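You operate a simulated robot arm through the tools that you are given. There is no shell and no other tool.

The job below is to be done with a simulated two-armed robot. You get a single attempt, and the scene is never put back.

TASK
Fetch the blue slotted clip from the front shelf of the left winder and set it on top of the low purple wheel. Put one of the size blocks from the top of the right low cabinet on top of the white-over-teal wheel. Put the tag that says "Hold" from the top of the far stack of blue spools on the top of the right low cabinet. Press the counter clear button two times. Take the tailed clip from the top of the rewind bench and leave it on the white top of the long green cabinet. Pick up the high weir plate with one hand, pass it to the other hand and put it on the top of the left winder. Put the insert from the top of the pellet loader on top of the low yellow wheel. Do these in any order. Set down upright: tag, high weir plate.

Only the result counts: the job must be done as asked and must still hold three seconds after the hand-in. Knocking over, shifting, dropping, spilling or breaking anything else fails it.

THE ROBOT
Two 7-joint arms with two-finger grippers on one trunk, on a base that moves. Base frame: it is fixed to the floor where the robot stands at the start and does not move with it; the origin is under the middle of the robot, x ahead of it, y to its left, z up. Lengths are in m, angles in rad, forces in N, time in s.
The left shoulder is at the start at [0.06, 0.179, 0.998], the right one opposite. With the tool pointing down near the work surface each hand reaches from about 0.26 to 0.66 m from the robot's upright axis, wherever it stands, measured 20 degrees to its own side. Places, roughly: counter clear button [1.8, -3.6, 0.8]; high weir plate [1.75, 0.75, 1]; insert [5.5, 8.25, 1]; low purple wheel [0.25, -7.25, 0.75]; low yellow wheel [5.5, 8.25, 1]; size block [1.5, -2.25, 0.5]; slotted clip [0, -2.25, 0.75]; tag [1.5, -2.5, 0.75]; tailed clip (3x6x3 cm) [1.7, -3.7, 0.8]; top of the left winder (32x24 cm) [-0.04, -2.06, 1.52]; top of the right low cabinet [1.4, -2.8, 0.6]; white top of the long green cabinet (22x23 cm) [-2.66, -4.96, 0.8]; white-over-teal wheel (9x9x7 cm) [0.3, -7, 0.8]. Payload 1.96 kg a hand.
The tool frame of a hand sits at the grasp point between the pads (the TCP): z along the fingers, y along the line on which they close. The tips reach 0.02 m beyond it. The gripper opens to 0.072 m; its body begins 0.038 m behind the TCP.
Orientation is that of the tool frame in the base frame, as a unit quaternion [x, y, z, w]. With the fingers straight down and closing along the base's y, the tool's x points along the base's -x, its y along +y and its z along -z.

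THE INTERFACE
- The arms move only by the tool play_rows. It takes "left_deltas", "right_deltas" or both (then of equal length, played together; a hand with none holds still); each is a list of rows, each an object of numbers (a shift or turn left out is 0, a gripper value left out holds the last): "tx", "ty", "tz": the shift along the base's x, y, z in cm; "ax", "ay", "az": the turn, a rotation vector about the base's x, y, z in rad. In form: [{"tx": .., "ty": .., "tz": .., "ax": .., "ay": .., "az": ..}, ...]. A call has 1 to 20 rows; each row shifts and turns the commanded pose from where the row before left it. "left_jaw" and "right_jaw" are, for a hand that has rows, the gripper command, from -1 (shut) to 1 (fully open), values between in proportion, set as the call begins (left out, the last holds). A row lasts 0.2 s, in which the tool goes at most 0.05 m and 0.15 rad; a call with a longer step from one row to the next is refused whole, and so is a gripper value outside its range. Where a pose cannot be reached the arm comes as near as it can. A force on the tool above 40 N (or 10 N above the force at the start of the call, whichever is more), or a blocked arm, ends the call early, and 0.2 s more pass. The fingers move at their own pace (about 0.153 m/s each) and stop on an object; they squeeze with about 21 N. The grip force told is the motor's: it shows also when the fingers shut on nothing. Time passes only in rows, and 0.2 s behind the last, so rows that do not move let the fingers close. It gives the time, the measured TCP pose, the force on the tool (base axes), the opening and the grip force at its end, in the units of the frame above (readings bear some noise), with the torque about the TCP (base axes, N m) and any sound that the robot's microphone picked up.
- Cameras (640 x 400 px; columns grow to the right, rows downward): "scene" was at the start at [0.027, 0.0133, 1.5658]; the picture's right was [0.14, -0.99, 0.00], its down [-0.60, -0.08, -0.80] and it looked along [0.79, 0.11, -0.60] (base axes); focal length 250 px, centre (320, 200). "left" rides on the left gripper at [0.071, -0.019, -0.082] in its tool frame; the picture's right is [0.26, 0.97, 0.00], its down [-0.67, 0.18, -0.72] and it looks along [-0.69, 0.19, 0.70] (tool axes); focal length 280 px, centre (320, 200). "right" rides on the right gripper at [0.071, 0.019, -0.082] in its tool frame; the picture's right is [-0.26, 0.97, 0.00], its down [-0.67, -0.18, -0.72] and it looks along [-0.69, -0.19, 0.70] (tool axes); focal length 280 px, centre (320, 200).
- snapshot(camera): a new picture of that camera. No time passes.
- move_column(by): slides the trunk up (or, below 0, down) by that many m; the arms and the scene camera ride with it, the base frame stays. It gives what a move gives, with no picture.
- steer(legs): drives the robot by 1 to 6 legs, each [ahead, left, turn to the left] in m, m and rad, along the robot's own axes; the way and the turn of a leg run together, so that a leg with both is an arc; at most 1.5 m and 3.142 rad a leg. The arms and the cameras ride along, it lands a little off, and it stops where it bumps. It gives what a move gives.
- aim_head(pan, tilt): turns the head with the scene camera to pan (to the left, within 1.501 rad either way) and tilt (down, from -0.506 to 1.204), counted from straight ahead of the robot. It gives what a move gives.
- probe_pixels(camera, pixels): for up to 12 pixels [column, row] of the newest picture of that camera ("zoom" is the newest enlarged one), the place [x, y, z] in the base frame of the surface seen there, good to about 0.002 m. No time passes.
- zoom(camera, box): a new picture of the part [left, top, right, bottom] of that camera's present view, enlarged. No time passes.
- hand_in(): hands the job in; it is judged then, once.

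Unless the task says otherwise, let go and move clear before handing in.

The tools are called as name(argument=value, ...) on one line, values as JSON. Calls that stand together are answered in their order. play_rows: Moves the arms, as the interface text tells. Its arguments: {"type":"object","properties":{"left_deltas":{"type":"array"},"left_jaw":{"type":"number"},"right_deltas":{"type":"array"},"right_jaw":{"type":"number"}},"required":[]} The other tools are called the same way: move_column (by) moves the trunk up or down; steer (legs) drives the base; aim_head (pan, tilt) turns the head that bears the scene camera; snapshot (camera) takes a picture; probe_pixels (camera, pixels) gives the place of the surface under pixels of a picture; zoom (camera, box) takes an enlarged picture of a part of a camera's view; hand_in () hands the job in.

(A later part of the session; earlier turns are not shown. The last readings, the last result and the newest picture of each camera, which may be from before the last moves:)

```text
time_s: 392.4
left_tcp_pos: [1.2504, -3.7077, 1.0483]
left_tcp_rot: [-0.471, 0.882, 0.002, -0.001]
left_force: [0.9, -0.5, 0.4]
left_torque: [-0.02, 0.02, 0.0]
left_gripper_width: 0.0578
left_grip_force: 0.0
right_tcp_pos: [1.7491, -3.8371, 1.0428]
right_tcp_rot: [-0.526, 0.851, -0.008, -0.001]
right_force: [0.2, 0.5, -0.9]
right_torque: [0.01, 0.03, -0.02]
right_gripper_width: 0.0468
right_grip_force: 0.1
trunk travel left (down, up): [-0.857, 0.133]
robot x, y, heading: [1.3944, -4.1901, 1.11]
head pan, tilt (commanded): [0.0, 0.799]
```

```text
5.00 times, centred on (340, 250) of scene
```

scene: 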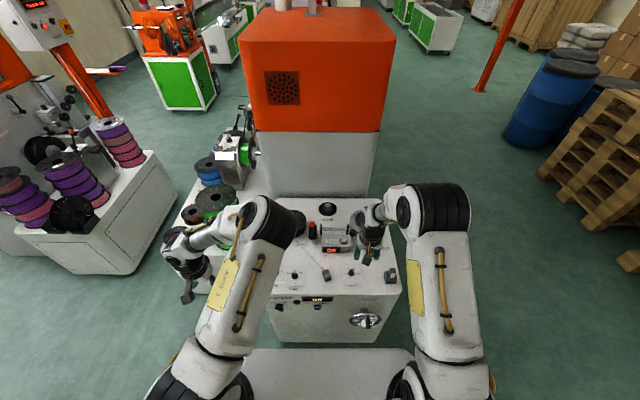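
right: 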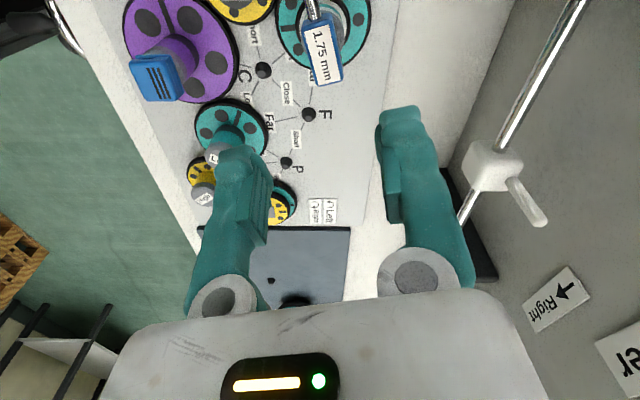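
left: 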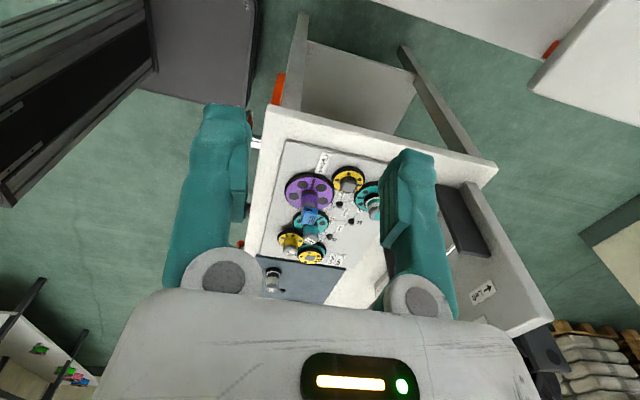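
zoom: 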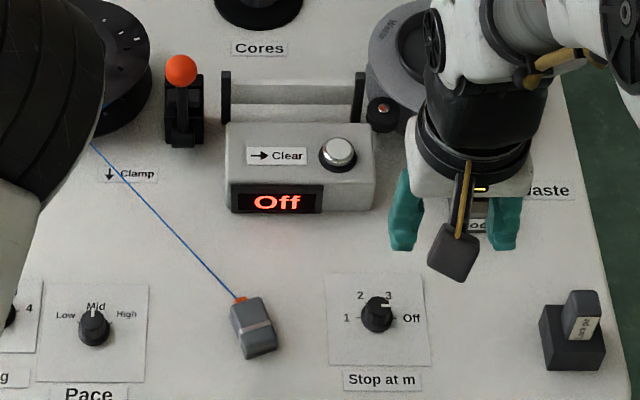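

The silver "Clear" button is at zoom (340,152); the gray clip with the blue tail at (255,330). Probing positions.

probe_pixels(camera="zoom", pixels=[[340, 150], [338, 165], [325, 150], [352, 152], [255, 330], [245, 310], [262, 350], [240, 299], [575, 320], [570, 345], [200, 320], [165, 225]])

zoom(camera="scene", box=[300, 250, 350, 290])

```text
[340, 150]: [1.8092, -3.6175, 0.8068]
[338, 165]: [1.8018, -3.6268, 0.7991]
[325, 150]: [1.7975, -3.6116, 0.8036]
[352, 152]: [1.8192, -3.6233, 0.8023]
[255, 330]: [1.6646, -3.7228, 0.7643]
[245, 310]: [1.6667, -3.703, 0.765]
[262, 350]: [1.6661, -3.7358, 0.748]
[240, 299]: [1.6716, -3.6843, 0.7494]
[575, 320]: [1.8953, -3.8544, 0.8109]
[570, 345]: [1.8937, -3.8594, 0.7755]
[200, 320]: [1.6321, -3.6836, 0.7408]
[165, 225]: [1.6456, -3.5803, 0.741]
```

```text
10.00 times, centred on (325, 270) of scene
```

zoom: 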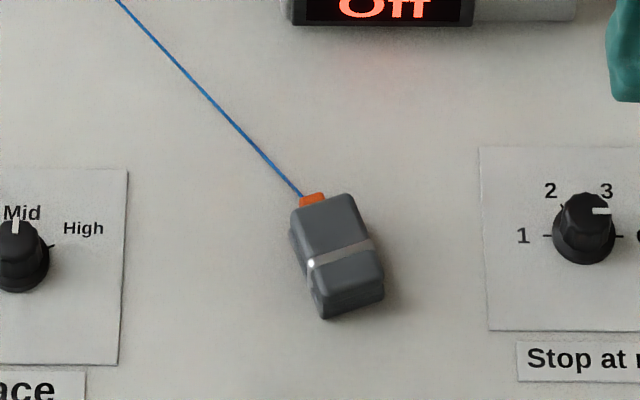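

Clear button top at (1.808,−3.618,0.807); clip at (1.665,−3.72). I'll move 0.17 m closer, close the right hand and position it above the button.

steer(legs=[[0.0, 0.0, -0.012], [0.17, 0.0, 0.0]])

play_rows(right_deltas=[{"tz": -3}, {"tz": -3}, {"tz": -3}], right_jaw=-1)

snapshot(camera="right")

```text
time_s: 394.2
left_tcp_pos: [1.3326, -3.5598, 1.0489]
left_tcp_rot: [-0.464, 0.886, 0.003, -0.001]
left_force: [0.5, -0.4, 0.0]
left_torque: [0.03, 0.02, 0.0]
left_gripper_width: 0.0577
left_grip_force: 0.1
right_tcp_pos: [1.8293, -3.6961, 1.0443]
right_tcp_rot: [-0.519, 0.854, -0.008, 0.0]
right_force: [0.6, -1.1, -0.8]
right_torque: [0.02, 0.02, -0.03]
right_gripper_width: 0.0466
right_grip_force: 0.0
trunk travel left (down, up): [-0.857, 0.133]
robot x, y, heading: [1.4731, -4.0434, 1.095]
head pan, tilt (commanded): [0.0, 0.799]
```

```text
time_s: 395.0
left_tcp_pos: [1.3336, -3.5557, 1.0487]
left_tcp_rot: [-0.465, 0.886, 0.002, -0.003]
left_force: [-0.2, 0.6, 0.2]
left_torque: [-0.01, -0.01, 0.05]
left_gripper_width: 0.0576
left_grip_force: 0.1
right_tcp_pos: [1.8295, -3.6939, 0.9514]
right_tcp_rot: [-0.52, 0.854, -0.008, -0.001]
right_force: [-0.4, 0.7, -0.2]
right_torque: [0.04, -0.01, -0.02]
right_gripper_width: 0.0
right_grip_force: 21.0
trunk travel left (down, up): [-0.857, 0.133]
robot x, y, heading: [1.4743, -4.0415, 1.095]
head pan, tilt (commanded): [0.0, 0.799]
```

```text
taken
```

right: 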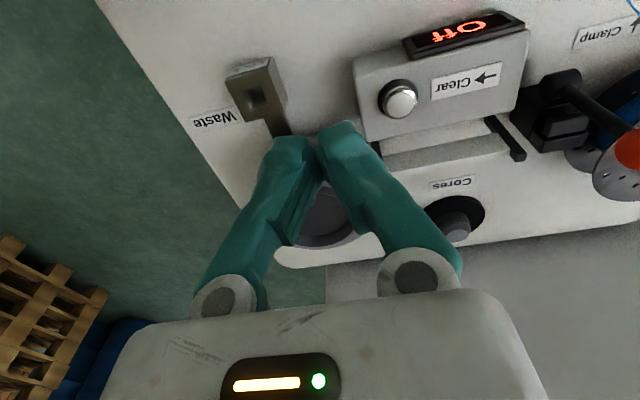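

The button is at (400,98). Probing it exactly.

probe_pixels(camera="right", pixels=[[402, 102], [395, 97], [410, 98], [400, 90], [402, 112], [385, 95], [470, 80]])

zoom(camera="right", box=[350, 60, 450, 140])

```text
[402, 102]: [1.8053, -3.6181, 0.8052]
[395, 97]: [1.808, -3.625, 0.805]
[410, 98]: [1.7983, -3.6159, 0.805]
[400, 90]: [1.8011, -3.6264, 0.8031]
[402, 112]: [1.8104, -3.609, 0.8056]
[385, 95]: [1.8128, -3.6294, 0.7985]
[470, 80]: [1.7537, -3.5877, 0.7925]
```

```text
5.00 times, centred on (400, 100) of right
```

zoom: 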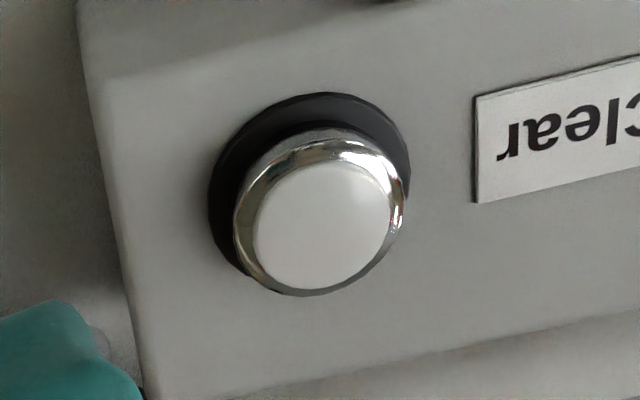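

Button centre (1.806,−3.616), top z 0.805. Moving above it and descending to just above.

play_rows(right_deltas=[{"tx": -1.2, "ty": 3.9}, {"tx": -1.2, "ty": 3.9}, {"tz": -4}, {"tz": -4}, {"tz": -3}])

snapshot(camera="right")

```text
time_s: 396.2
left_tcp_pos: [1.3334, -3.5572, 1.0489]
left_tcp_rot: [-0.464, 0.886, 0.003, -0.002]
left_force: [0.3, -0.7, -0.5]
left_torque: [-0.04, 0.0, -0.01]
left_gripper_width: 0.0577
left_grip_force: 0.0
right_tcp_pos: [1.8048, -3.6156, 0.843]
right_tcp_rot: [-0.52, 0.854, -0.009, -0.001]
right_force: [-0.3, -0.2, -0.3]
right_torque: [-0.01, 0.02, -0.03]
right_gripper_width: 0.0
right_grip_force: 20.8
trunk travel left (down, up): [-0.857, 0.133]
robot x, y, heading: [1.4736, -4.0405, 1.093]
head pan, tilt (commanded): [0.0, 0.799]
```

```text
taken
```

right: 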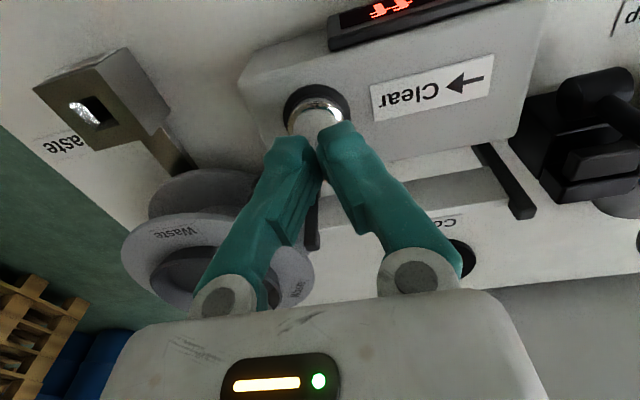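

probe_pixels(camera="right", pixels=[[300, 118], [318, 112], [335, 112], [318, 100], [310, 122], [290, 112], [345, 108]])

zoom(camera="right", box=[270, 70, 370, 150])

```text
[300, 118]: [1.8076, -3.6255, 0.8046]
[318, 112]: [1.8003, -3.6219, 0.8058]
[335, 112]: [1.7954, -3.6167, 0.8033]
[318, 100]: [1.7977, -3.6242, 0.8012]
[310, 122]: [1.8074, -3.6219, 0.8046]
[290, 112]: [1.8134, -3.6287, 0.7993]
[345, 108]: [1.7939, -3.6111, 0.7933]
```

```text
5.00 times, centred on (320, 110) of right
```

zoom: 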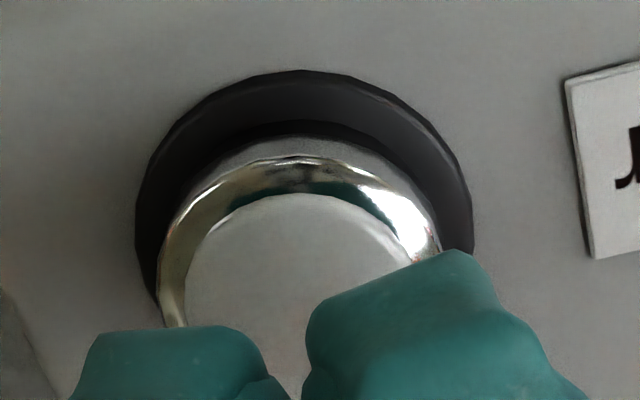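

Tips are over the button. First press: lowering in small steps.

play_rows(right_deltas=[{"tz": -1.5}, {"tz": -0.4}, {"tz": -0.3}])

play_rows(right_deltas=[{"tz": -0.3}, {"tz": -0.3}])

```text
time_s: 397.0
left_tcp_pos: [1.3336, -3.5588, 1.0493]
left_tcp_rot: [-0.464, 0.886, 0.002, -0.002]
left_force: [0.5, 1.1, -0.6]
left_torque: [0.0, 0.04, -0.03]
left_gripper_width: 0.0579
left_grip_force: 0.1
right_tcp_pos: [1.8054, -3.6172, 0.8214]
right_tcp_rot: [-0.519, 0.855, -0.008, -0.001]
right_force: [0.4, -1.0, 0.4]
right_torque: [-0.02, 0.01, 0.0]
right_gripper_width: 0.0
right_grip_force: 21.5
trunk travel left (down, up): [-0.857, 0.133]
robot x, y, heading: [1.476, -4.0443, 1.091]
head pan, tilt (commanded): [0.0, 0.799]
```

```text
time_s: 397.6
left_tcp_pos: [1.3335, -3.5599, 1.0499]
left_tcp_rot: [-0.464, 0.886, 0.002, -0.001]
left_force: [0.0, -0.4, 0.5]
left_torque: [-0.02, -0.02, -0.01]
left_gripper_width: 0.0575
left_grip_force: 0.0
right_tcp_pos: [1.8059, -3.6161, 0.8173]
right_tcp_rot: [-0.52, 0.854, -0.008, 0.001]
right_force: [2.0, 1.8, 18.5]
right_torque: [0.02, 0.01, 0.03]
right_gripper_width: 0.006
right_grip_force: 29.7
trunk travel left (down, up): [-0.857, 0.133]
robot x, y, heading: [1.4706, -4.0428, 1.093]
head pan, tilt (commanded): [0.0, 0.799]
heard: click
```

"Click" heard at 18.5 N. Releasing fully upward.

play_rows(right_deltas=[{"tz": 0.6}, {"tz": 1}, {"tz": 1}, {}])

zoom(camera="scene", box=[290, 190, 410, 290])

```text
time_s: 398.6
left_tcp_pos: [1.3339, -3.5571, 1.0483]
left_tcp_rot: [-0.464, 0.886, 0.003, -0.001]
left_force: [-0.7, 0.2, 0.4]
left_torque: [-0.02, -0.01, -0.04]
left_gripper_width: 0.0577
left_grip_force: 0.0
right_tcp_pos: [1.8056, -3.6171, 0.8415]
right_tcp_rot: [-0.519, 0.855, -0.008, -0.002]
right_force: [-0.3, 0.1, 0.6]
right_torque: [0.01, -0.01, 0.0]
right_gripper_width: 0.0
right_grip_force: 29.8
trunk travel left (down, up): [-0.857, 0.133]
robot x, y, heading: [1.474, -4.0403, 1.095]
head pan, tilt (commanded): [0.0, 0.799]
```

```text
4.00 times, centred on (350, 240) of scene
```

zoom: 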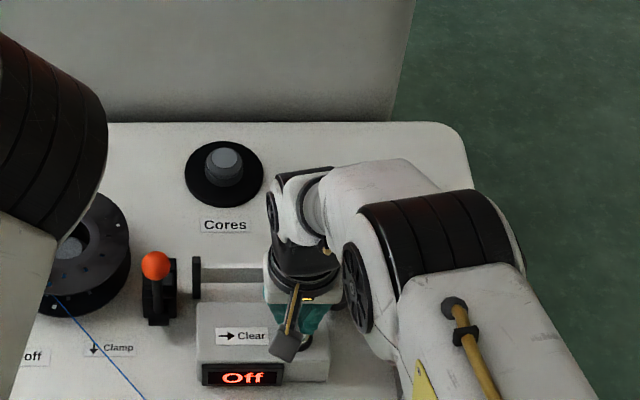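

Released. Second press the same way.

play_rows(right_deltas=[{}, {"tz": -1.5}, {"tz": -0.5}, {"tz": -0.3}, {"tz": -0.3}])

```text
time_s: 399.8
left_tcp_pos: [1.3335, -3.5596, 1.0503]
left_tcp_rot: [-0.464, 0.886, 0.002, -0.002]
left_force: [-0.6, 0.0, -0.1]
left_torque: [-0.01, 0.0, -0.01]
left_gripper_width: 0.0576
left_grip_force: 0.1
right_tcp_pos: [1.805, -3.6165, 0.8174]
right_tcp_rot: [-0.52, 0.854, -0.007, 0.001]
right_force: [1.1, -1.7, 18.5]
right_torque: [0.0, 0.01, 0.01]
right_gripper_width: 0.0058
right_grip_force: 28.9
trunk travel left (down, up): [-0.857, 0.133]
robot x, y, heading: [1.4738, -4.0413, 1.094]
head pan, tilt (commanded): [0.0, 0.799]
heard: click
```

Second click heard. Releasing and moving the right hand over the tailed clip.

play_rows(right_deltas=[{"tz": 0.6}, {"tz": 1}, {"tz": 2}, {"tz": 4}, {"tz": 4}])

play_rows(right_deltas=[{"tx": -3.5, "ty": -2.6}, {"tx": -3.5, "ty": -2.6}, {"tx": -3.5, "ty": -2.6}, {"tx": -3.5, "ty": -2.6, "az": 0.116}, {"az": 0.116}], right_jaw=0.8)

snapshot(camera="right")

```text
time_s: 401.0
left_tcp_pos: [1.3323, -3.5589, 1.0493]
left_tcp_rot: [-0.464, 0.886, 0.003, -0.001]
left_force: [-0.2, 0.1, 0.5]
left_torque: [0.0, 0.01, 0.01]
left_gripper_width: 0.0576
left_grip_force: 0.1
right_tcp_pos: [1.8042, -3.6161, 0.9321]
right_tcp_rot: [-0.519, 0.855, -0.008, -0.001]
right_force: [0.6, 0.0, 0.3]
right_torque: [0.02, -0.01, -0.01]
right_gripper_width: 0.0002
right_grip_force: 29.3
trunk travel left (down, up): [-0.857, 0.133]
robot x, y, heading: [1.4759, -4.0426, 1.089]
head pan, tilt (commanded): [0.0, 0.799]
```

```text
time_s: 402.2
left_tcp_pos: [1.3344, -3.5579, 1.0474]
left_tcp_rot: [-0.464, 0.886, 0.002, -0.003]
left_force: [0.6, -0.7, -0.4]
left_torque: [0.01, 0.0, 0.01]
left_gripper_width: 0.0576
left_grip_force: 0.0
right_tcp_pos: [1.6668, -3.7221, 0.9312]
right_tcp_rot: [-0.615, 0.788, -0.008, -0.001]
right_force: [0.3, -0.9, 0.3]
right_torque: [-0.02, -0.03, 0.02]
right_gripper_width: 0.0646
right_grip_force: 0.0
trunk travel left (down, up): [-0.857, 0.133]
robot x, y, heading: [1.4731, -4.0453, 1.093]
head pan, tilt (commanded): [0.0, 0.799]
```

```text
taken
```

right: 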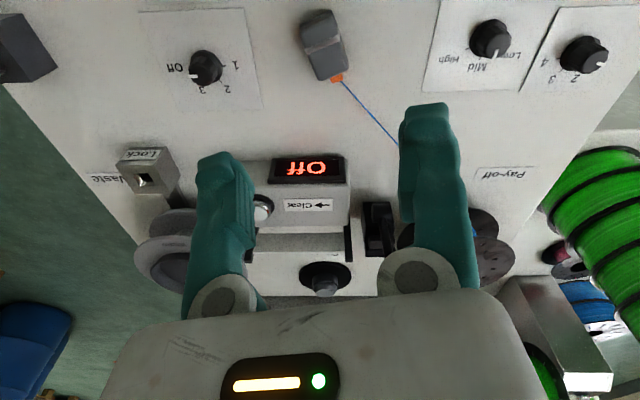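

The clip is at (323,45). Probing its corners.

zoom(camera="right", box=[270, 0, 390, 110])

probe_pixels(camera="zoom", pixels=[[225, 90], [330, 70], [370, 220], [270, 245], [300, 160], [355, 285], [240, 50], [320, 250], [345, 180], [255, 190]])

```text
3.64 times, centred on (330, 55) of right
```

zoom: 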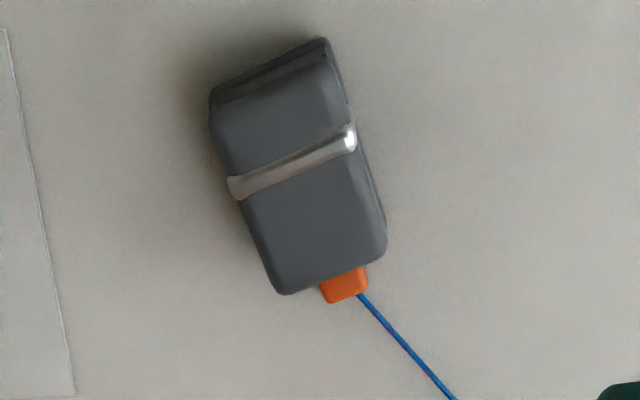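

```text
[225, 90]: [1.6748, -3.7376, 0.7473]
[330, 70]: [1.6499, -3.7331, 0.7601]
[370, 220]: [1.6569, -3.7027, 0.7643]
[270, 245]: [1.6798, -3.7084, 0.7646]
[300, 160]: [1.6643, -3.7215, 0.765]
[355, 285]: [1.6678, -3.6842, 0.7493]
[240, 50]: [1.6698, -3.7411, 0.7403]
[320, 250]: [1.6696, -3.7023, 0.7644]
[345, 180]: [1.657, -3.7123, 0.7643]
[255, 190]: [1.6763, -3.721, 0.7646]
```

Clip centre (1.6645,−3.7195), top z 0.7645. Aligning and descending to z≈0.765.

play_rows(right_deltas=[{"tx": -0.23, "ty": 0.26, "az": 0.05, "tz": -2}, {"tz": -4}, {"tz": -4}, {"tz": -4}])

snapshot(camera="right")

```text
time_s: 403.2
left_tcp_pos: [1.3348, -3.5577, 1.048]
left_tcp_rot: [-0.464, 0.886, 0.001, -0.003]
left_force: [0.2, 0.1, -0.1]
left_torque: [0.0, 0.0, 0.03]
left_gripper_width: 0.0577
left_grip_force: 0.0
right_tcp_pos: [1.6635, -3.7177, 0.7923]
right_tcp_rot: [-0.635, 0.772, -0.008, -0.001]
right_force: [-1.3, 0.1, 0.0]
right_torque: [0.0, 0.0, -0.01]
right_gripper_width: 0.0647
right_grip_force: 0.0
trunk travel left (down, up): [-0.857, 0.133]
robot x, y, heading: [1.472, -4.0376, 1.097]
head pan, tilt (commanded): [0.0, 0.799]
```

```text
taken
```

right: 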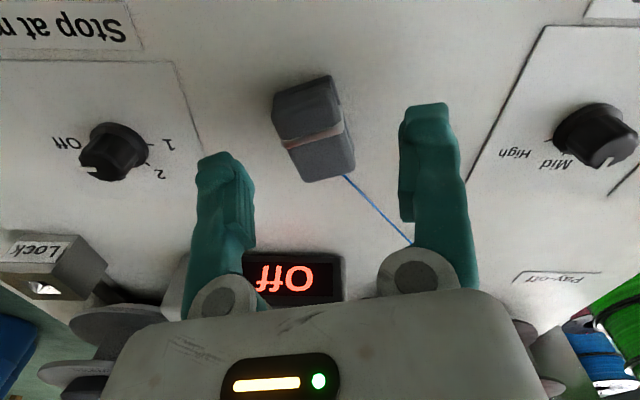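

The clip is between the fingers, the thread passes clear of them. Descending and closing.

play_rows(right_deltas=[{"tz": -1.5}, {"tz": -1.1}])

play_rows(right_deltas=[{}, {}, {}], right_jaw=-1)

play_rows(right_deltas=[{"tz": 1}, {"tz": 2}])

zoom(camera="scene", box=[265, 195, 385, 295])

snapshot(camera="right")

```text
time_s: 403.8
left_tcp_pos: [1.3345, -3.5578, 1.0492]
left_tcp_rot: [-0.464, 0.886, 0.001, -0.002]
left_force: [-0.1, -0.6, -0.2]
left_torque: [0.0, -0.01, 0.0]
left_gripper_width: 0.0574
left_grip_force: 0.0
right_tcp_pos: [1.6638, -3.7188, 0.7666]
right_tcp_rot: [-0.633, 0.774, -0.008, 0.0]
right_force: [1.0, 0.5, 0.6]
right_torque: [0.02, 0.01, -0.03]
right_gripper_width: 0.0651
right_grip_force: 0.1
trunk travel left (down, up): [-0.857, 0.133]
robot x, y, heading: [1.4753, -4.0444, 1.097]
head pan, tilt (commanded): [0.0, 0.799]
```

```text
time_s: 404.6
left_tcp_pos: [1.3347, -3.5578, 1.049]
left_tcp_rot: [-0.464, 0.886, 0.003, -0.002]
left_force: [0.3, -0.2, -0.1]
left_torque: [0.01, 0.01, 0.0]
left_gripper_width: 0.0576
left_grip_force: 0.1
right_tcp_pos: [1.6645, -3.7183, 0.7665]
right_tcp_rot: [-0.634, 0.773, -0.008, -0.001]
right_force: [-0.2, 0.1, 0.1]
right_torque: [0.0, -0.01, -0.02]
right_gripper_width: 0.0284
right_grip_force: 20.2
trunk travel left (down, up): [-0.857, 0.133]
robot x, y, heading: [1.4751, -4.0411, 1.093]
head pan, tilt (commanded): [0.0, 0.799]
```

```text
time_s: 405.2
left_tcp_pos: [1.3334, -3.5574, 1.0493]
left_tcp_rot: [-0.465, 0.885, 0.002, -0.003]
left_force: [0.1, 0.4, -0.1]
left_torque: [-0.02, 0.02, -0.01]
left_gripper_width: 0.0574
left_grip_force: 0.1
right_tcp_pos: [1.6638, -3.7185, 0.7958]
right_tcp_rot: [-0.634, 0.774, -0.008, -0.001]
right_force: [0.5, -0.9, -0.7]
right_torque: [-0.02, 0.01, -0.04]
right_gripper_width: 0.0284
right_grip_force: 21.1
trunk travel left (down, up): [-0.857, 0.133]
robot x, y, heading: [1.4723, -4.0413, 1.093]
head pan, tilt (commanded): [0.0, 0.799]
```

```text
4.00 times, centred on (325, 245) of scene
```

zoom: 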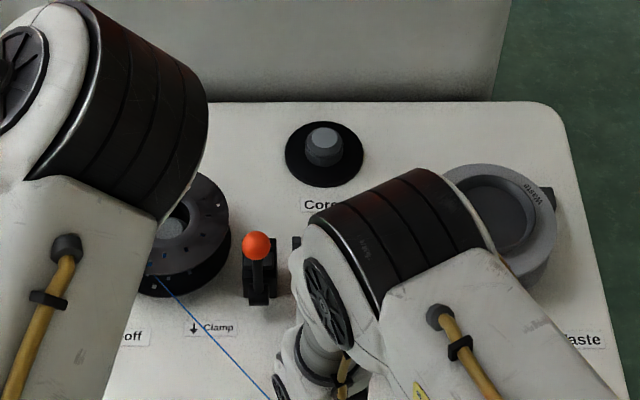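

```text
taken
```

right: 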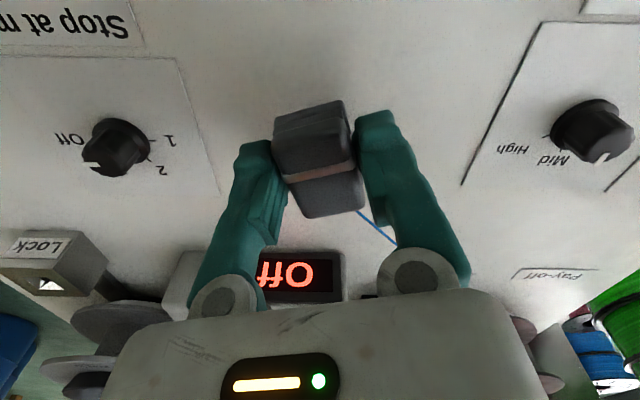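

Lifted 3 cm without pull. Lifting more and watching the thread.

play_rows(right_deltas=[{"tz": 3}, {"tz": 4}, {"tz": 4}])

snapshot(camera="right")

zoom(camera="scene", box=[255, 205, 385, 345])

```text
time_s: 406.0
left_tcp_pos: [1.3337, -3.5582, 1.0493]
left_tcp_rot: [-0.465, 0.886, 0.002, -0.002]
left_force: [-0.2, 0.1, 0.4]
left_torque: [0.0, 0.0, 0.01]
left_gripper_width: 0.0576
left_grip_force: 0.1
right_tcp_pos: [1.6635, -3.718, 0.9066]
right_tcp_rot: [-0.635, 0.773, -0.008, 0.0]
right_force: [-0.3, 0.1, 0.1]
right_torque: [-0.02, 0.0, -0.04]
right_gripper_width: 0.0286
right_grip_force: 21.1
trunk travel left (down, up): [-0.857, 0.133]
robot x, y, heading: [1.474, -4.0394, 1.094]
head pan, tilt (commanded): [0.0, 0.799]
```

```text
taken
```

right: 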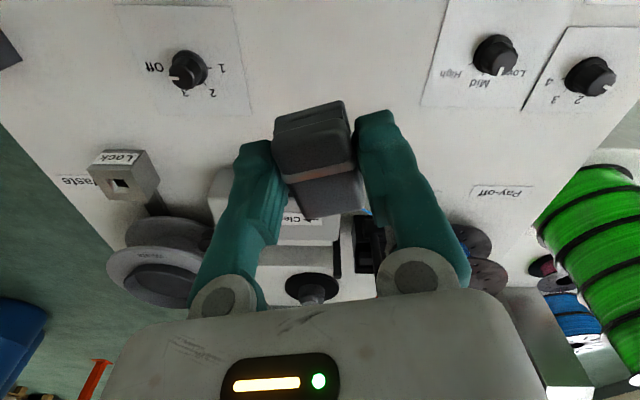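

```text
2.86 times, centred on (320, 275) of scene
```

zoom: 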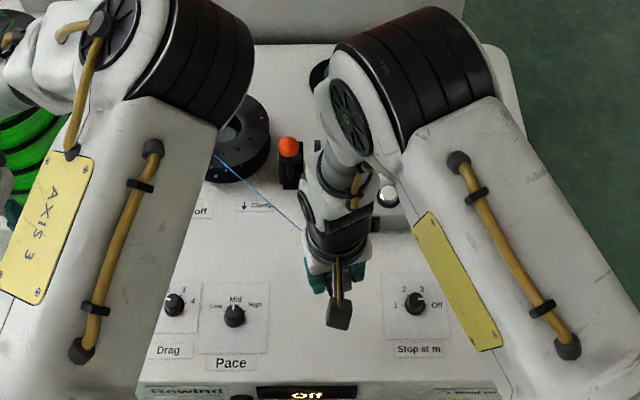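

The blue thread still runs from the spool to the lifted clip. I'll back the robot slowly 0.3 m and watch force and thread.

steer(legs=[[-0.2, 0.0, 0.0]])

snapshot(camera="scene")

zoom(camera="scene", box=[255, 180, 385, 320])

```text
time_s: 407.6
left_tcp_pos: [1.2453, -3.7327, 1.0487]
left_tcp_rot: [-0.462, 0.887, 0.003, -0.002]
left_force: [-0.2, -0.2, -0.3]
left_torque: [0.02, 0.03, 0.0]
left_gripper_width: 0.0577
left_grip_force: 0.0
right_tcp_pos: [1.5721, -3.8938, 0.9062]
right_tcp_rot: [-0.633, 0.774, -0.009, 0.0]
right_force: [0.0, -0.5, -0.5]
right_torque: [0.0, 0.01, 0.02]
right_gripper_width: 0.0285
right_grip_force: 21.4
trunk travel left (down, up): [-0.857, 0.133]
robot x, y, heading: [1.379, -4.2179, 1.089]
head pan, tilt (commanded): [0.0, 0.799]
```

```text
taken
```

scene: 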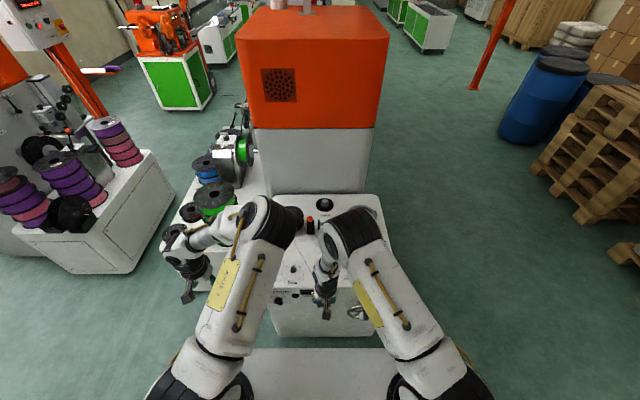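

```text
2.86 times, centred on (320, 250) of scene
```

zoom: 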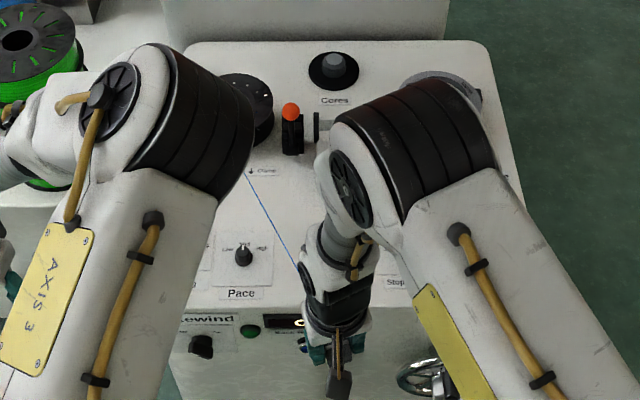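

The thread just pays out with no pull. Continuing toward the long green cabinet with a force check after the first stretch.

steer(legs=[[-0.1, 0.0, 0.0], [0.0, 1.0, 0.0], [0.0, 0.95, 0.0]])

snapshot(camera="scene")

snapshot(camera="right")

```text
time_s: 418.2
left_tcp_pos: [-0.5765, -2.9446, 1.0498]
left_tcp_rot: [-0.472, 0.882, 0.002, -0.001]
left_force: [-0.1, 0.5, 0.0]
left_torque: [0.02, -0.02, 0.01]
left_gripper_width: 0.0574
left_grip_force: 0.0
right_tcp_pos: [-0.2441, -3.0994, 0.9075]
right_tcp_rot: [-0.64, 0.768, -0.008, 0.0]
right_force: [-0.1, -0.8, 0.5]
right_torque: [0.05, 0.01, -0.02]
right_gripper_width: 0.0285
right_grip_force: 20.9
trunk travel left (down, up): [-0.857, 0.133]
robot x, y, heading: [-0.4294, -3.429, 1.114]
head pan, tilt (commanded): [0.0, 0.799]
```

```text
taken
```

scene: 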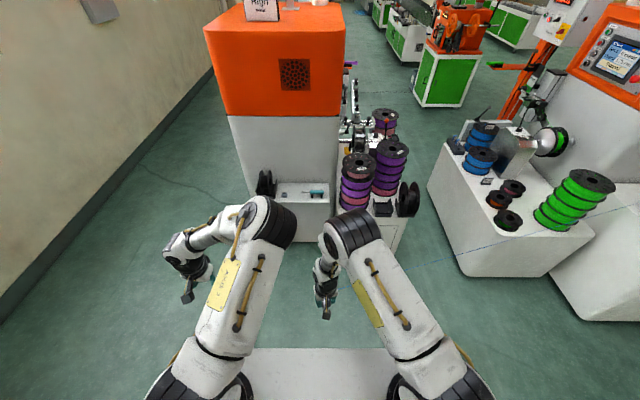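

```text
taken
```

right: 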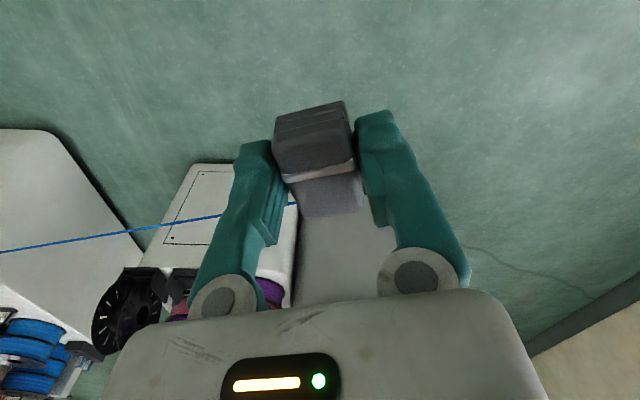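

No pull on the hand; the thread simply lengthens. Going on: turn to face −v and strafe to the green cabinet.

steer(legs=[[0.0, 0.0, 1.55], [0.0, 1.2, 0.0], [0.0, 1.15, 0.0]])

aim_head(pan=0.0, tilt=0.5)

snapshot(camera="scene")

```text
time_s: 433.5
left_tcp_pos: [-2.0825, -5.6086, 1.049]
left_tcp_rot: [0.948, -0.318, 0.0, 0.003]
left_force: [-0.1, 0.4, 0.1]
left_torque: [-0.04, -0.01, -0.01]
left_gripper_width: 0.0576
left_grip_force: 0.2
right_tcp_pos: [-1.9075, -5.2839, 0.9064]
right_tcp_rot: [0.993, -0.121, 0.005, -0.005]
right_force: [0.8, -0.1, -0.1]
right_torque: [0.02, 0.0, -0.02]
right_gripper_width: 0.0285
right_grip_force: 21.4
trunk travel left (down, up): [-0.857, 0.133]
robot x, y, heading: [-1.5919, -5.4916, 2.619]
head pan, tilt (commanded): [0.0, 0.799]
```

```text
time_s: 434.3
left_tcp_pos: [-2.0811, -5.6074, 1.0486]
left_tcp_rot: [0.948, -0.319, 0.0, 0.003]
left_force: [0.0, 0.6, 0.7]
left_torque: [-0.02, -0.03, -0.01]
left_gripper_width: 0.0576
left_grip_force: 0.1
right_tcp_pos: [-1.9081, -5.2858, 0.9064]
right_tcp_rot: [0.993, -0.12, 0.006, -0.005]
right_force: [0.2, -0.1, 0.2]
right_torque: [-0.02, 0.01, -0.01]
right_gripper_width: 0.0286
right_grip_force: 20.9
trunk travel left (down, up): [-0.857, 0.133]
robot x, y, heading: [-1.5911, -5.4914, 2.617]
head pan, tilt (commanded): [0.0, 0.499]
```

```text
taken
```

scene: 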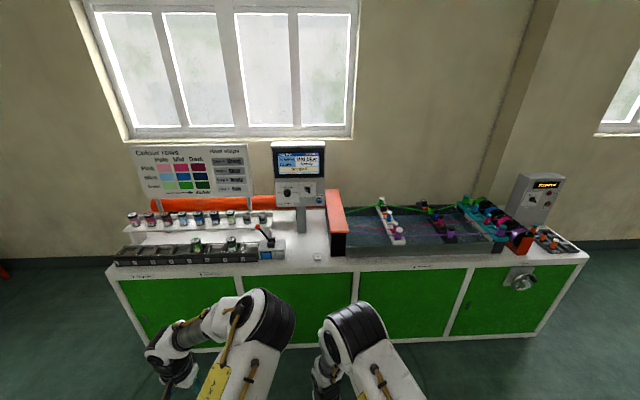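

The cabinet is ahead; the free white area at (310,232) fits the target. Zooming and probing it.

zoom(camera="scene", box=[245, 180, 365, 280])

probe_pixels(camera="zoom", pixels=[[290, 240], [340, 240], [240, 150], [200, 250], [300, 280], [290, 310], [350, 200], [150, 240], [250, 120], [230, 300], [350, 290], [280, 330]])

```text
4.00 times, centred on (305, 230) of scene
```

zoom: 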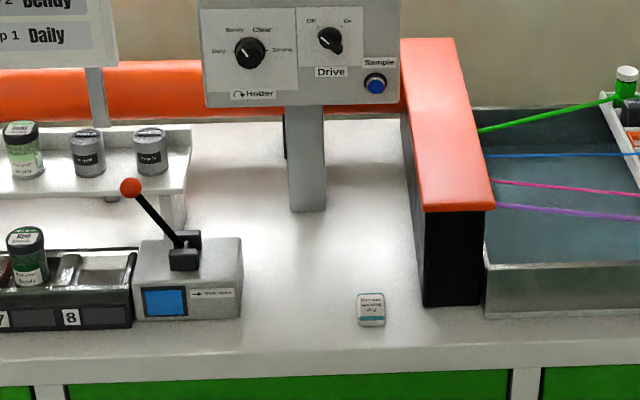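

```text
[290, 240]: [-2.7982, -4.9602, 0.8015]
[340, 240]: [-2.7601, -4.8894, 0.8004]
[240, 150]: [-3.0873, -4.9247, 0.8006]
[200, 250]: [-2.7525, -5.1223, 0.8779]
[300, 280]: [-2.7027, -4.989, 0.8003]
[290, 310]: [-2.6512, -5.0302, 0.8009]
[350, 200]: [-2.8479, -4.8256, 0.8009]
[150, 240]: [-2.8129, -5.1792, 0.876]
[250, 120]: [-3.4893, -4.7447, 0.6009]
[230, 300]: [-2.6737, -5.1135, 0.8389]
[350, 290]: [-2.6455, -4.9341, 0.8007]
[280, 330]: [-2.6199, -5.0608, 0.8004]
```

probe_pixels(camera="zoom", pixels=[[238, 245], [239, 300], [239, 318], [360, 300], [385, 300], [370, 295], [372, 322], [420, 300], [425, 250], [300, 205], [325, 300], [310, 345]])

```text
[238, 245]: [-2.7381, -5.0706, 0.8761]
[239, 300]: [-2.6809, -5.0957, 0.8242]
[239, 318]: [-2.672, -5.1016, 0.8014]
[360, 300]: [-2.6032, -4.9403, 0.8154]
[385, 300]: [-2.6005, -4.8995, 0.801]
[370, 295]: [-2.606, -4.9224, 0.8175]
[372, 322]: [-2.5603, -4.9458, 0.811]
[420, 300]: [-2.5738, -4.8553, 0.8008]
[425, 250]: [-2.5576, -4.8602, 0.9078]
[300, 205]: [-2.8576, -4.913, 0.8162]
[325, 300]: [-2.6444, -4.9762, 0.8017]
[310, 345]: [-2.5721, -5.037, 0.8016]
```

I choose the spot P ≈ (−2.676, −4.987) between the lever box and the small white item. Raising the trunk 0.12 for clearance, then driving up to the cabinet.

move_column(by=0.12)

steer(legs=[[0.0, 0.0, 0.05], [0.4, 0.168, 0.0]])

aim_head(pan=-0.1, tilt=0.8)

snapshot(camera="scene")

snapshot(camera="right")

```text
time_s: 435.8
left_tcp_pos: [-2.0826, -5.6073, 1.1689]
left_tcp_rot: [0.948, -0.319, 0.0, 0.004]
left_force: [0.2, -0.5, -0.7]
left_torque: [0.01, -0.01, 0.01]
left_gripper_width: 0.0574
left_grip_force: 0.1
right_tcp_pos: [-1.9078, -5.2857, 1.0273]
right_tcp_rot: [0.993, -0.12, 0.006, -0.005]
right_force: [0.0, -0.4, -0.2]
right_torque: [0.0, 0.02, -0.02]
right_gripper_width: 0.0285
right_grip_force: 20.8
trunk travel left (down, up): [-0.977, 0.013]
robot x, y, heading: [-1.5919, -5.491, 2.62]
head pan, tilt (commanded): [0.0, 0.499]
```

```text
time_s: 438.8
left_tcp_pos: [-2.5088, -5.5925, 1.1685]
left_tcp_rot: [0.954, -0.299, -0.001, 0.003]
left_force: [0.6, 0.1, -0.2]
left_torque: [0.03, 0.02, 0.03]
left_gripper_width: 0.0576
left_grip_force: 0.0
right_tcp_pos: [-2.348, -5.2632, 1.0273]
right_tcp_rot: [0.995, -0.099, 0.005, -0.005]
right_force: [-0.1, 0.5, -0.5]
right_torque: [0.01, 0.01, 0.0]
right_gripper_width: 0.0284
right_grip_force: 21.2
trunk travel left (down, up): [-0.977, 0.013]
robot x, y, heading: [-2.0242, -5.4581, 2.665]
head pan, tilt (commanded): [0.0, 0.499]
```

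```text
time_s: 439.6
left_tcp_pos: [-2.51, -5.5924, 1.1688]
left_tcp_rot: [0.954, -0.3, 0.001, 0.003]
left_force: [-0.8, 0.3, 0.3]
left_torque: [-0.02, 0.0, 0.03]
left_gripper_width: 0.0578
left_grip_force: 0.0
right_tcp_pos: [-2.3486, -5.264, 1.0259]
right_tcp_rot: [0.995, -0.1, 0.006, -0.005]
right_force: [-0.1, -0.6, -0.3]
right_torque: [0.0, 0.02, 0.0]
right_gripper_width: 0.0283
right_grip_force: 21.3
trunk travel left (down, up): [-0.977, 0.013]
robot x, y, heading: [-2.0248, -5.4525, 2.665]
head pan, tilt (commanded): [-0.099, 0.799]
```

```text
taken
```

scene: 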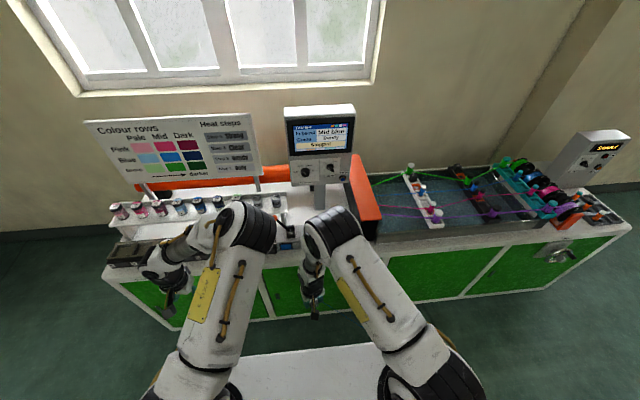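

```text
taken
```

right: 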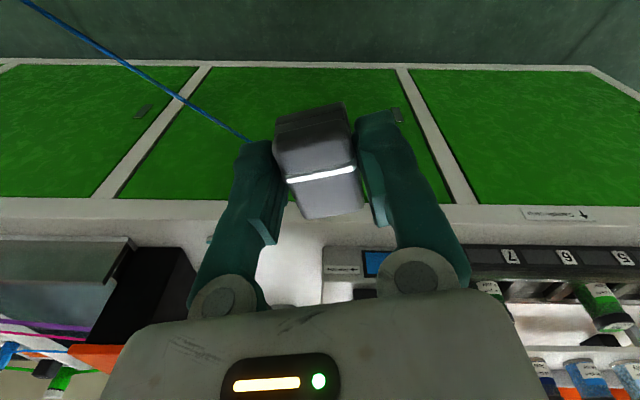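

Driving forward the remaining 0.30 m and then moving the hand over P.

steer(legs=[[0.3, 0.0, 0.0]])

snapshot(camera="right")

```text
time_s: 441.7
left_tcp_pos: [-2.7734, -5.4607, 1.1694]
left_tcp_rot: [0.955, -0.296, -0.001, 0.003]
left_force: [0.6, -0.9, -0.2]
left_torque: [0.0, 0.04, 0.01]
left_gripper_width: 0.0575
left_grip_force: 0.0
right_tcp_pos: [-2.6157, -5.1292, 1.0276]
right_tcp_rot: [0.995, -0.095, 0.005, -0.006]
right_force: [0.2, 0.0, -0.2]
right_torque: [0.03, -0.01, 0.0]
right_gripper_width: 0.0286
right_grip_force: 21.0
trunk travel left (down, up): [-0.977, 0.013]
robot x, y, heading: [-2.2908, -5.315, 2.671]
head pan, tilt (commanded): [-0.099, 0.799]
```

```text
taken
```

right: 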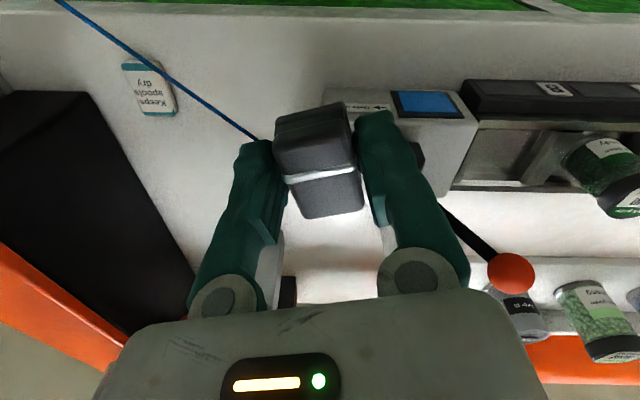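

Moving the clip over P, away from the lever.

play_rows(right_deltas=[{"tx": -1.5, "ty": 3.55}, {"tx": -1.5, "ty": 3.55}, {"tx": -1.5, "ty": 3.55}, {"tx": -1.5, "ty": 3.55}])

snapshot(camera="right")

probe_pixels(camera="right", pixels=[[320, 60], [250, 60], [350, 60], [200, 100], [300, 270]])

```text
time_s: 442.7
left_tcp_pos: [-2.7745, -5.4587, 1.1681]
left_tcp_rot: [0.955, -0.297, 0.0, 0.003]
left_force: [0.0, -0.1, -0.3]
left_torque: [0.0, 0.02, 0.0]
left_gripper_width: 0.0578
left_grip_force: 0.1
right_tcp_pos: [-2.6766, -4.9847, 1.0262]
right_tcp_rot: [0.995, -0.097, 0.005, -0.005]
right_force: [-0.2, 0.3, -0.1]
right_torque: [0.01, 0.02, -0.05]
right_gripper_width: 0.0284
right_grip_force: 20.8
trunk travel left (down, up): [-0.977, 0.013]
robot x, y, heading: [-2.2915, -5.3176, 2.67]
head pan, tilt (commanded): [-0.099, 0.799]
```

```text
taken
```

right: 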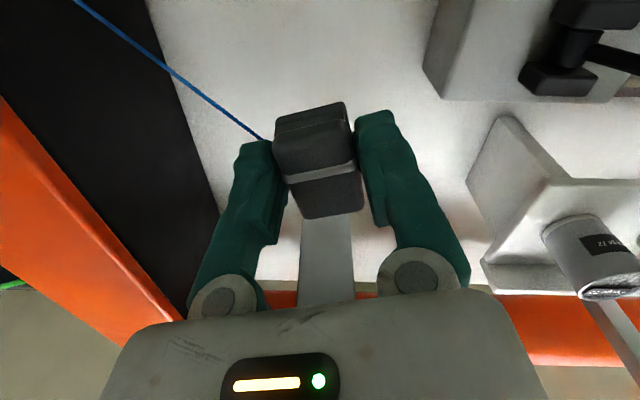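

```text
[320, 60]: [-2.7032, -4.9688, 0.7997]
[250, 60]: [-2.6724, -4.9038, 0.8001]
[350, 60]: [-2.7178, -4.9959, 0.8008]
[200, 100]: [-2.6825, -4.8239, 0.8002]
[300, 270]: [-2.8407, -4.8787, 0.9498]
```

Over free white surface (z 0.80). Descending.

play_rows(right_deltas=[{"tz": -4.5}, {"tz": -4.5}, {"tz": -4.5}, {"tz": -4}])

snapshot(camera="right")

```text
time_s: 443.9
left_tcp_pos: [-2.7758, -5.4593, 1.1682]
left_tcp_rot: [0.955, -0.296, 0.001, 0.003]
left_force: [-0.5, -0.2, 0.3]
left_torque: [0.01, -0.03, 0.01]
left_gripper_width: 0.0575
left_grip_force: 0.0
right_tcp_pos: [-2.7081, -4.9763, 0.8841]
right_tcp_rot: [0.995, -0.096, -0.025, -0.013]
right_force: [0.4, 0.8, -0.2]
right_torque: [0.04, 0.04, 0.01]
right_gripper_width: 0.0285
right_grip_force: 21.1
right hand out of reach, approached as far as the arm can: row 4
trunk travel left (down, up): [-0.977, 0.013]
robot x, y, heading: [-2.2932, -5.3185, 2.671]
head pan, tilt (commanded): [-0.099, 0.799]
stopped in row 4 (right hand): the arm was blocked; the commanded pose is now the measured one
```

```text
taken
```

right: 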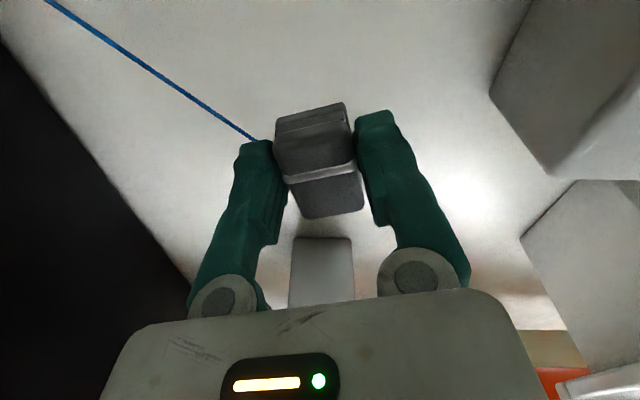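

The arm was blocked — likely the wrist near the overhanging display panel. Raising a little and looking.

play_rows(right_deltas=[{"tx": 2, "ty": -1, "tz": 1}, {"tx": 2, "ty": -1, "tz": 1}])

snapshot(camera="scene")

zoom(camera="scene", box=[240, 100, 400, 260])

```text
time_s: 444.5
left_tcp_pos: [-2.775, -5.4598, 1.1682]
left_tcp_rot: [0.955, -0.296, 0.001, 0.002]
left_force: [0.6, -0.9, -0.4]
left_torque: [0.01, 0.02, 0.06]
left_gripper_width: 0.0578
left_grip_force: 0.2
right_tcp_pos: [-2.6647, -4.9955, 0.8997]
right_tcp_rot: [0.995, -0.096, -0.023, -0.014]
right_force: [-0.4, -0.3, -0.2]
right_torque: [-0.01, 0.01, 0.0]
right_gripper_width: 0.0286
right_grip_force: 20.8
trunk travel left (down, up): [-0.977, 0.013]
robot x, y, heading: [-2.2892, -5.3177, 2.672]
head pan, tilt (commanded): [-0.099, 0.799]
```

```text
taken
```

scene: 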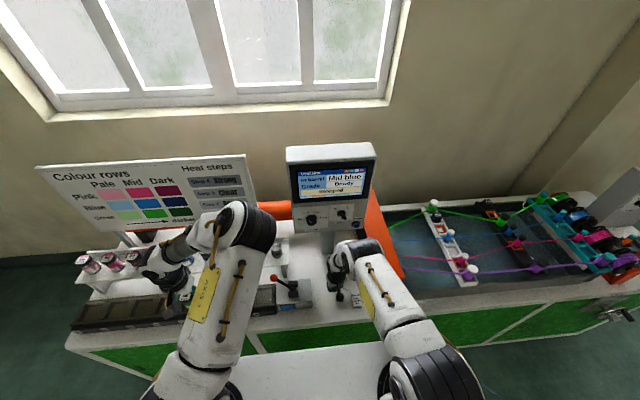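

```text
2.50 times, centred on (320, 180) of scene
```

zoom: 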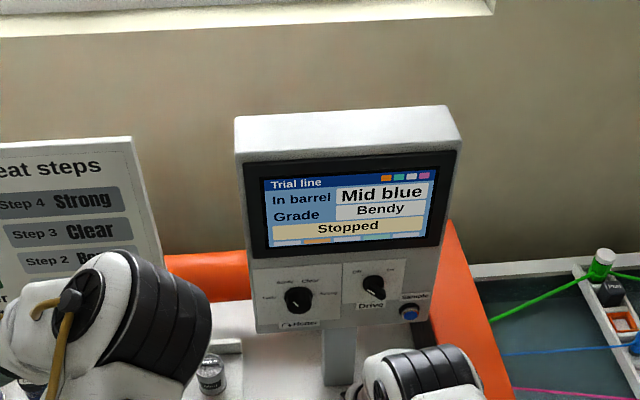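

The panel looks unchanged. Probing its front-bottom edge and my wrist's position.

probe_pixels(camera="zoom", pixels=[[270, 325], [340, 320], [430, 315], [420, 290], [340, 360], [430, 360], [400, 370], [250, 300]])

snapshot(camera="right")

```text
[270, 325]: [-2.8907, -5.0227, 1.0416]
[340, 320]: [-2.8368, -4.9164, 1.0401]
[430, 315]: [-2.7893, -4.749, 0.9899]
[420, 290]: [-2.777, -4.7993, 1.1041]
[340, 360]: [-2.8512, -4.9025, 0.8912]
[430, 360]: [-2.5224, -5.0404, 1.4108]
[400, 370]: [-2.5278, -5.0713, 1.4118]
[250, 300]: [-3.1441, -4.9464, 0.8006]
```

```text
taken
```

right: 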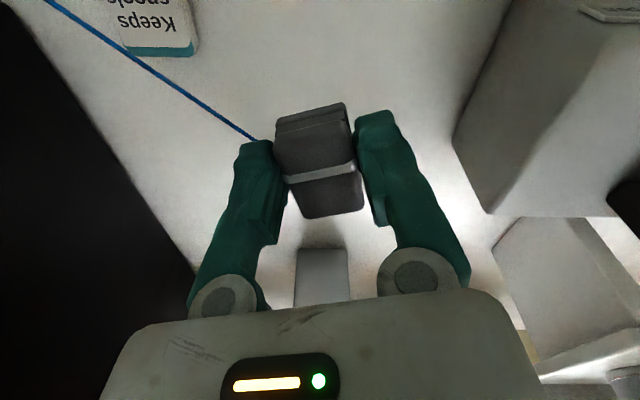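

It was the arm's extension limit again (shoulder high). I'll raise the right hand 15 cm, pull the left hand back off the cabinet, then lower the trunk 15 cm.

play_rows(right_deltas=[{"tz": 5}, {"tz": 5}, {"tz": 5}, {}], left_deltas=[{"tx": 3.3, "ty": -1.7}, {"tx": 3.3, "ty": -1.7}, {"tx": 3.3, "ty": -1.7}, {"tx": 3.3, "ty": -1.7}])

move_column(by=-0.15)

snapshot(camera="right")

```text
time_s: 445.5
left_tcp_pos: [-2.6419, -5.5277, 1.1685]
left_tcp_rot: [0.955, -0.297, 0.0, 0.003]
left_force: [0.7, -0.7, 0.0]
left_torque: [-0.01, -0.03, 0.01]
left_gripper_width: 0.0577
left_grip_force: 0.0
right_tcp_pos: [-2.6636, -4.996, 1.0526]
right_tcp_rot: [0.995, -0.096, -0.022, -0.013]
right_force: [0.9, 0.4, -1.3]
right_torque: [-0.02, -0.02, -0.03]
right_gripper_width: 0.0285
right_grip_force: 21.7
trunk travel left (down, up): [-0.977, 0.013]
robot x, y, heading: [-2.2924, -5.3177, 2.668]
head pan, tilt (commanded): [-0.099, 0.799]
```

```text
time_s: 447.2
left_tcp_pos: [-2.6417, -5.528, 1.0184]
left_tcp_rot: [0.955, -0.296, 0.001, 0.003]
left_force: [-1.0, 0.2, 0.6]
left_torque: [0.0, 0.0, 0.01]
left_gripper_width: 0.0574
left_grip_force: 0.2
right_tcp_pos: [-2.664, -4.9952, 0.901]
right_tcp_rot: [0.995, -0.096, -0.022, -0.013]
right_force: [0.3, 0.1, -0.5]
right_torque: [-0.03, -0.02, -0.02]
right_gripper_width: 0.0285
right_grip_force: 21.4
trunk travel left (down, up): [-0.827, 0.163]
robot x, y, heading: [-2.29, -5.3206, 2.673]
head pan, tilt (commanded): [-0.099, 0.799]
```

```text
taken
```

right: 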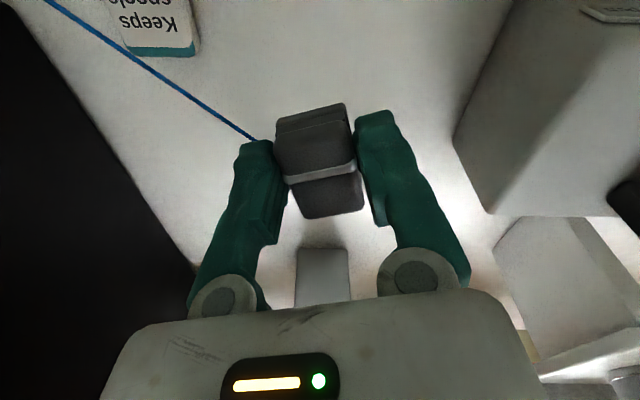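

Straightening the 3° tilt and lowering the clip to the white top.

play_rows(right_deltas=[{"ax": -0.03, "ay": -0.041, "tz": -2}, {"tz": -3}, {"tz": -1.5}])

play_rows(right_deltas=[{"tz": -0.6}, {"tz": -0.4}])

```text
time_s: 448.0
left_tcp_pos: [-2.6427, -5.5281, 1.0197]
left_tcp_rot: [0.955, -0.295, 0.0, 0.003]
left_force: [-0.1, 0.8, 0.7]
left_torque: [0.0, 0.01, 0.01]
left_gripper_width: 0.0575
left_grip_force: 0.1
right_tcp_pos: [-2.6642, -4.9954, 0.8374]
right_tcp_rot: [0.995, -0.097, 0.0, 0.001]
right_force: [-0.1, -0.4, 0.5]
right_torque: [0.0, -0.03, 0.02]
right_gripper_width: 0.0285
right_grip_force: 20.8
trunk travel left (down, up): [-0.827, 0.163]
robot x, y, heading: [-2.2895, -5.3173, 2.672]
head pan, tilt (commanded): [-0.099, 0.799]
```

```text
time_s: 448.6
left_tcp_pos: [-2.6411, -5.5281, 1.0194]
left_tcp_rot: [0.955, -0.296, 0.0, 0.003]
left_force: [-1.2, 0.4, 0.3]
left_torque: [-0.01, 0.02, 0.02]
left_gripper_width: 0.0575
left_grip_force: 0.0
right_tcp_pos: [-2.6641, -4.9964, 0.8277]
right_tcp_rot: [0.995, -0.097, 0.0, 0.002]
right_force: [-0.5, 0.9, 0.1]
right_torque: [0.02, -0.06, 0.02]
right_gripper_width: 0.0285
right_grip_force: 20.7
trunk travel left (down, up): [-0.827, 0.163]
robot x, y, heading: [-2.2931, -5.3198, 2.671]
head pan, tilt (commanded): [-0.099, 0.799]
```

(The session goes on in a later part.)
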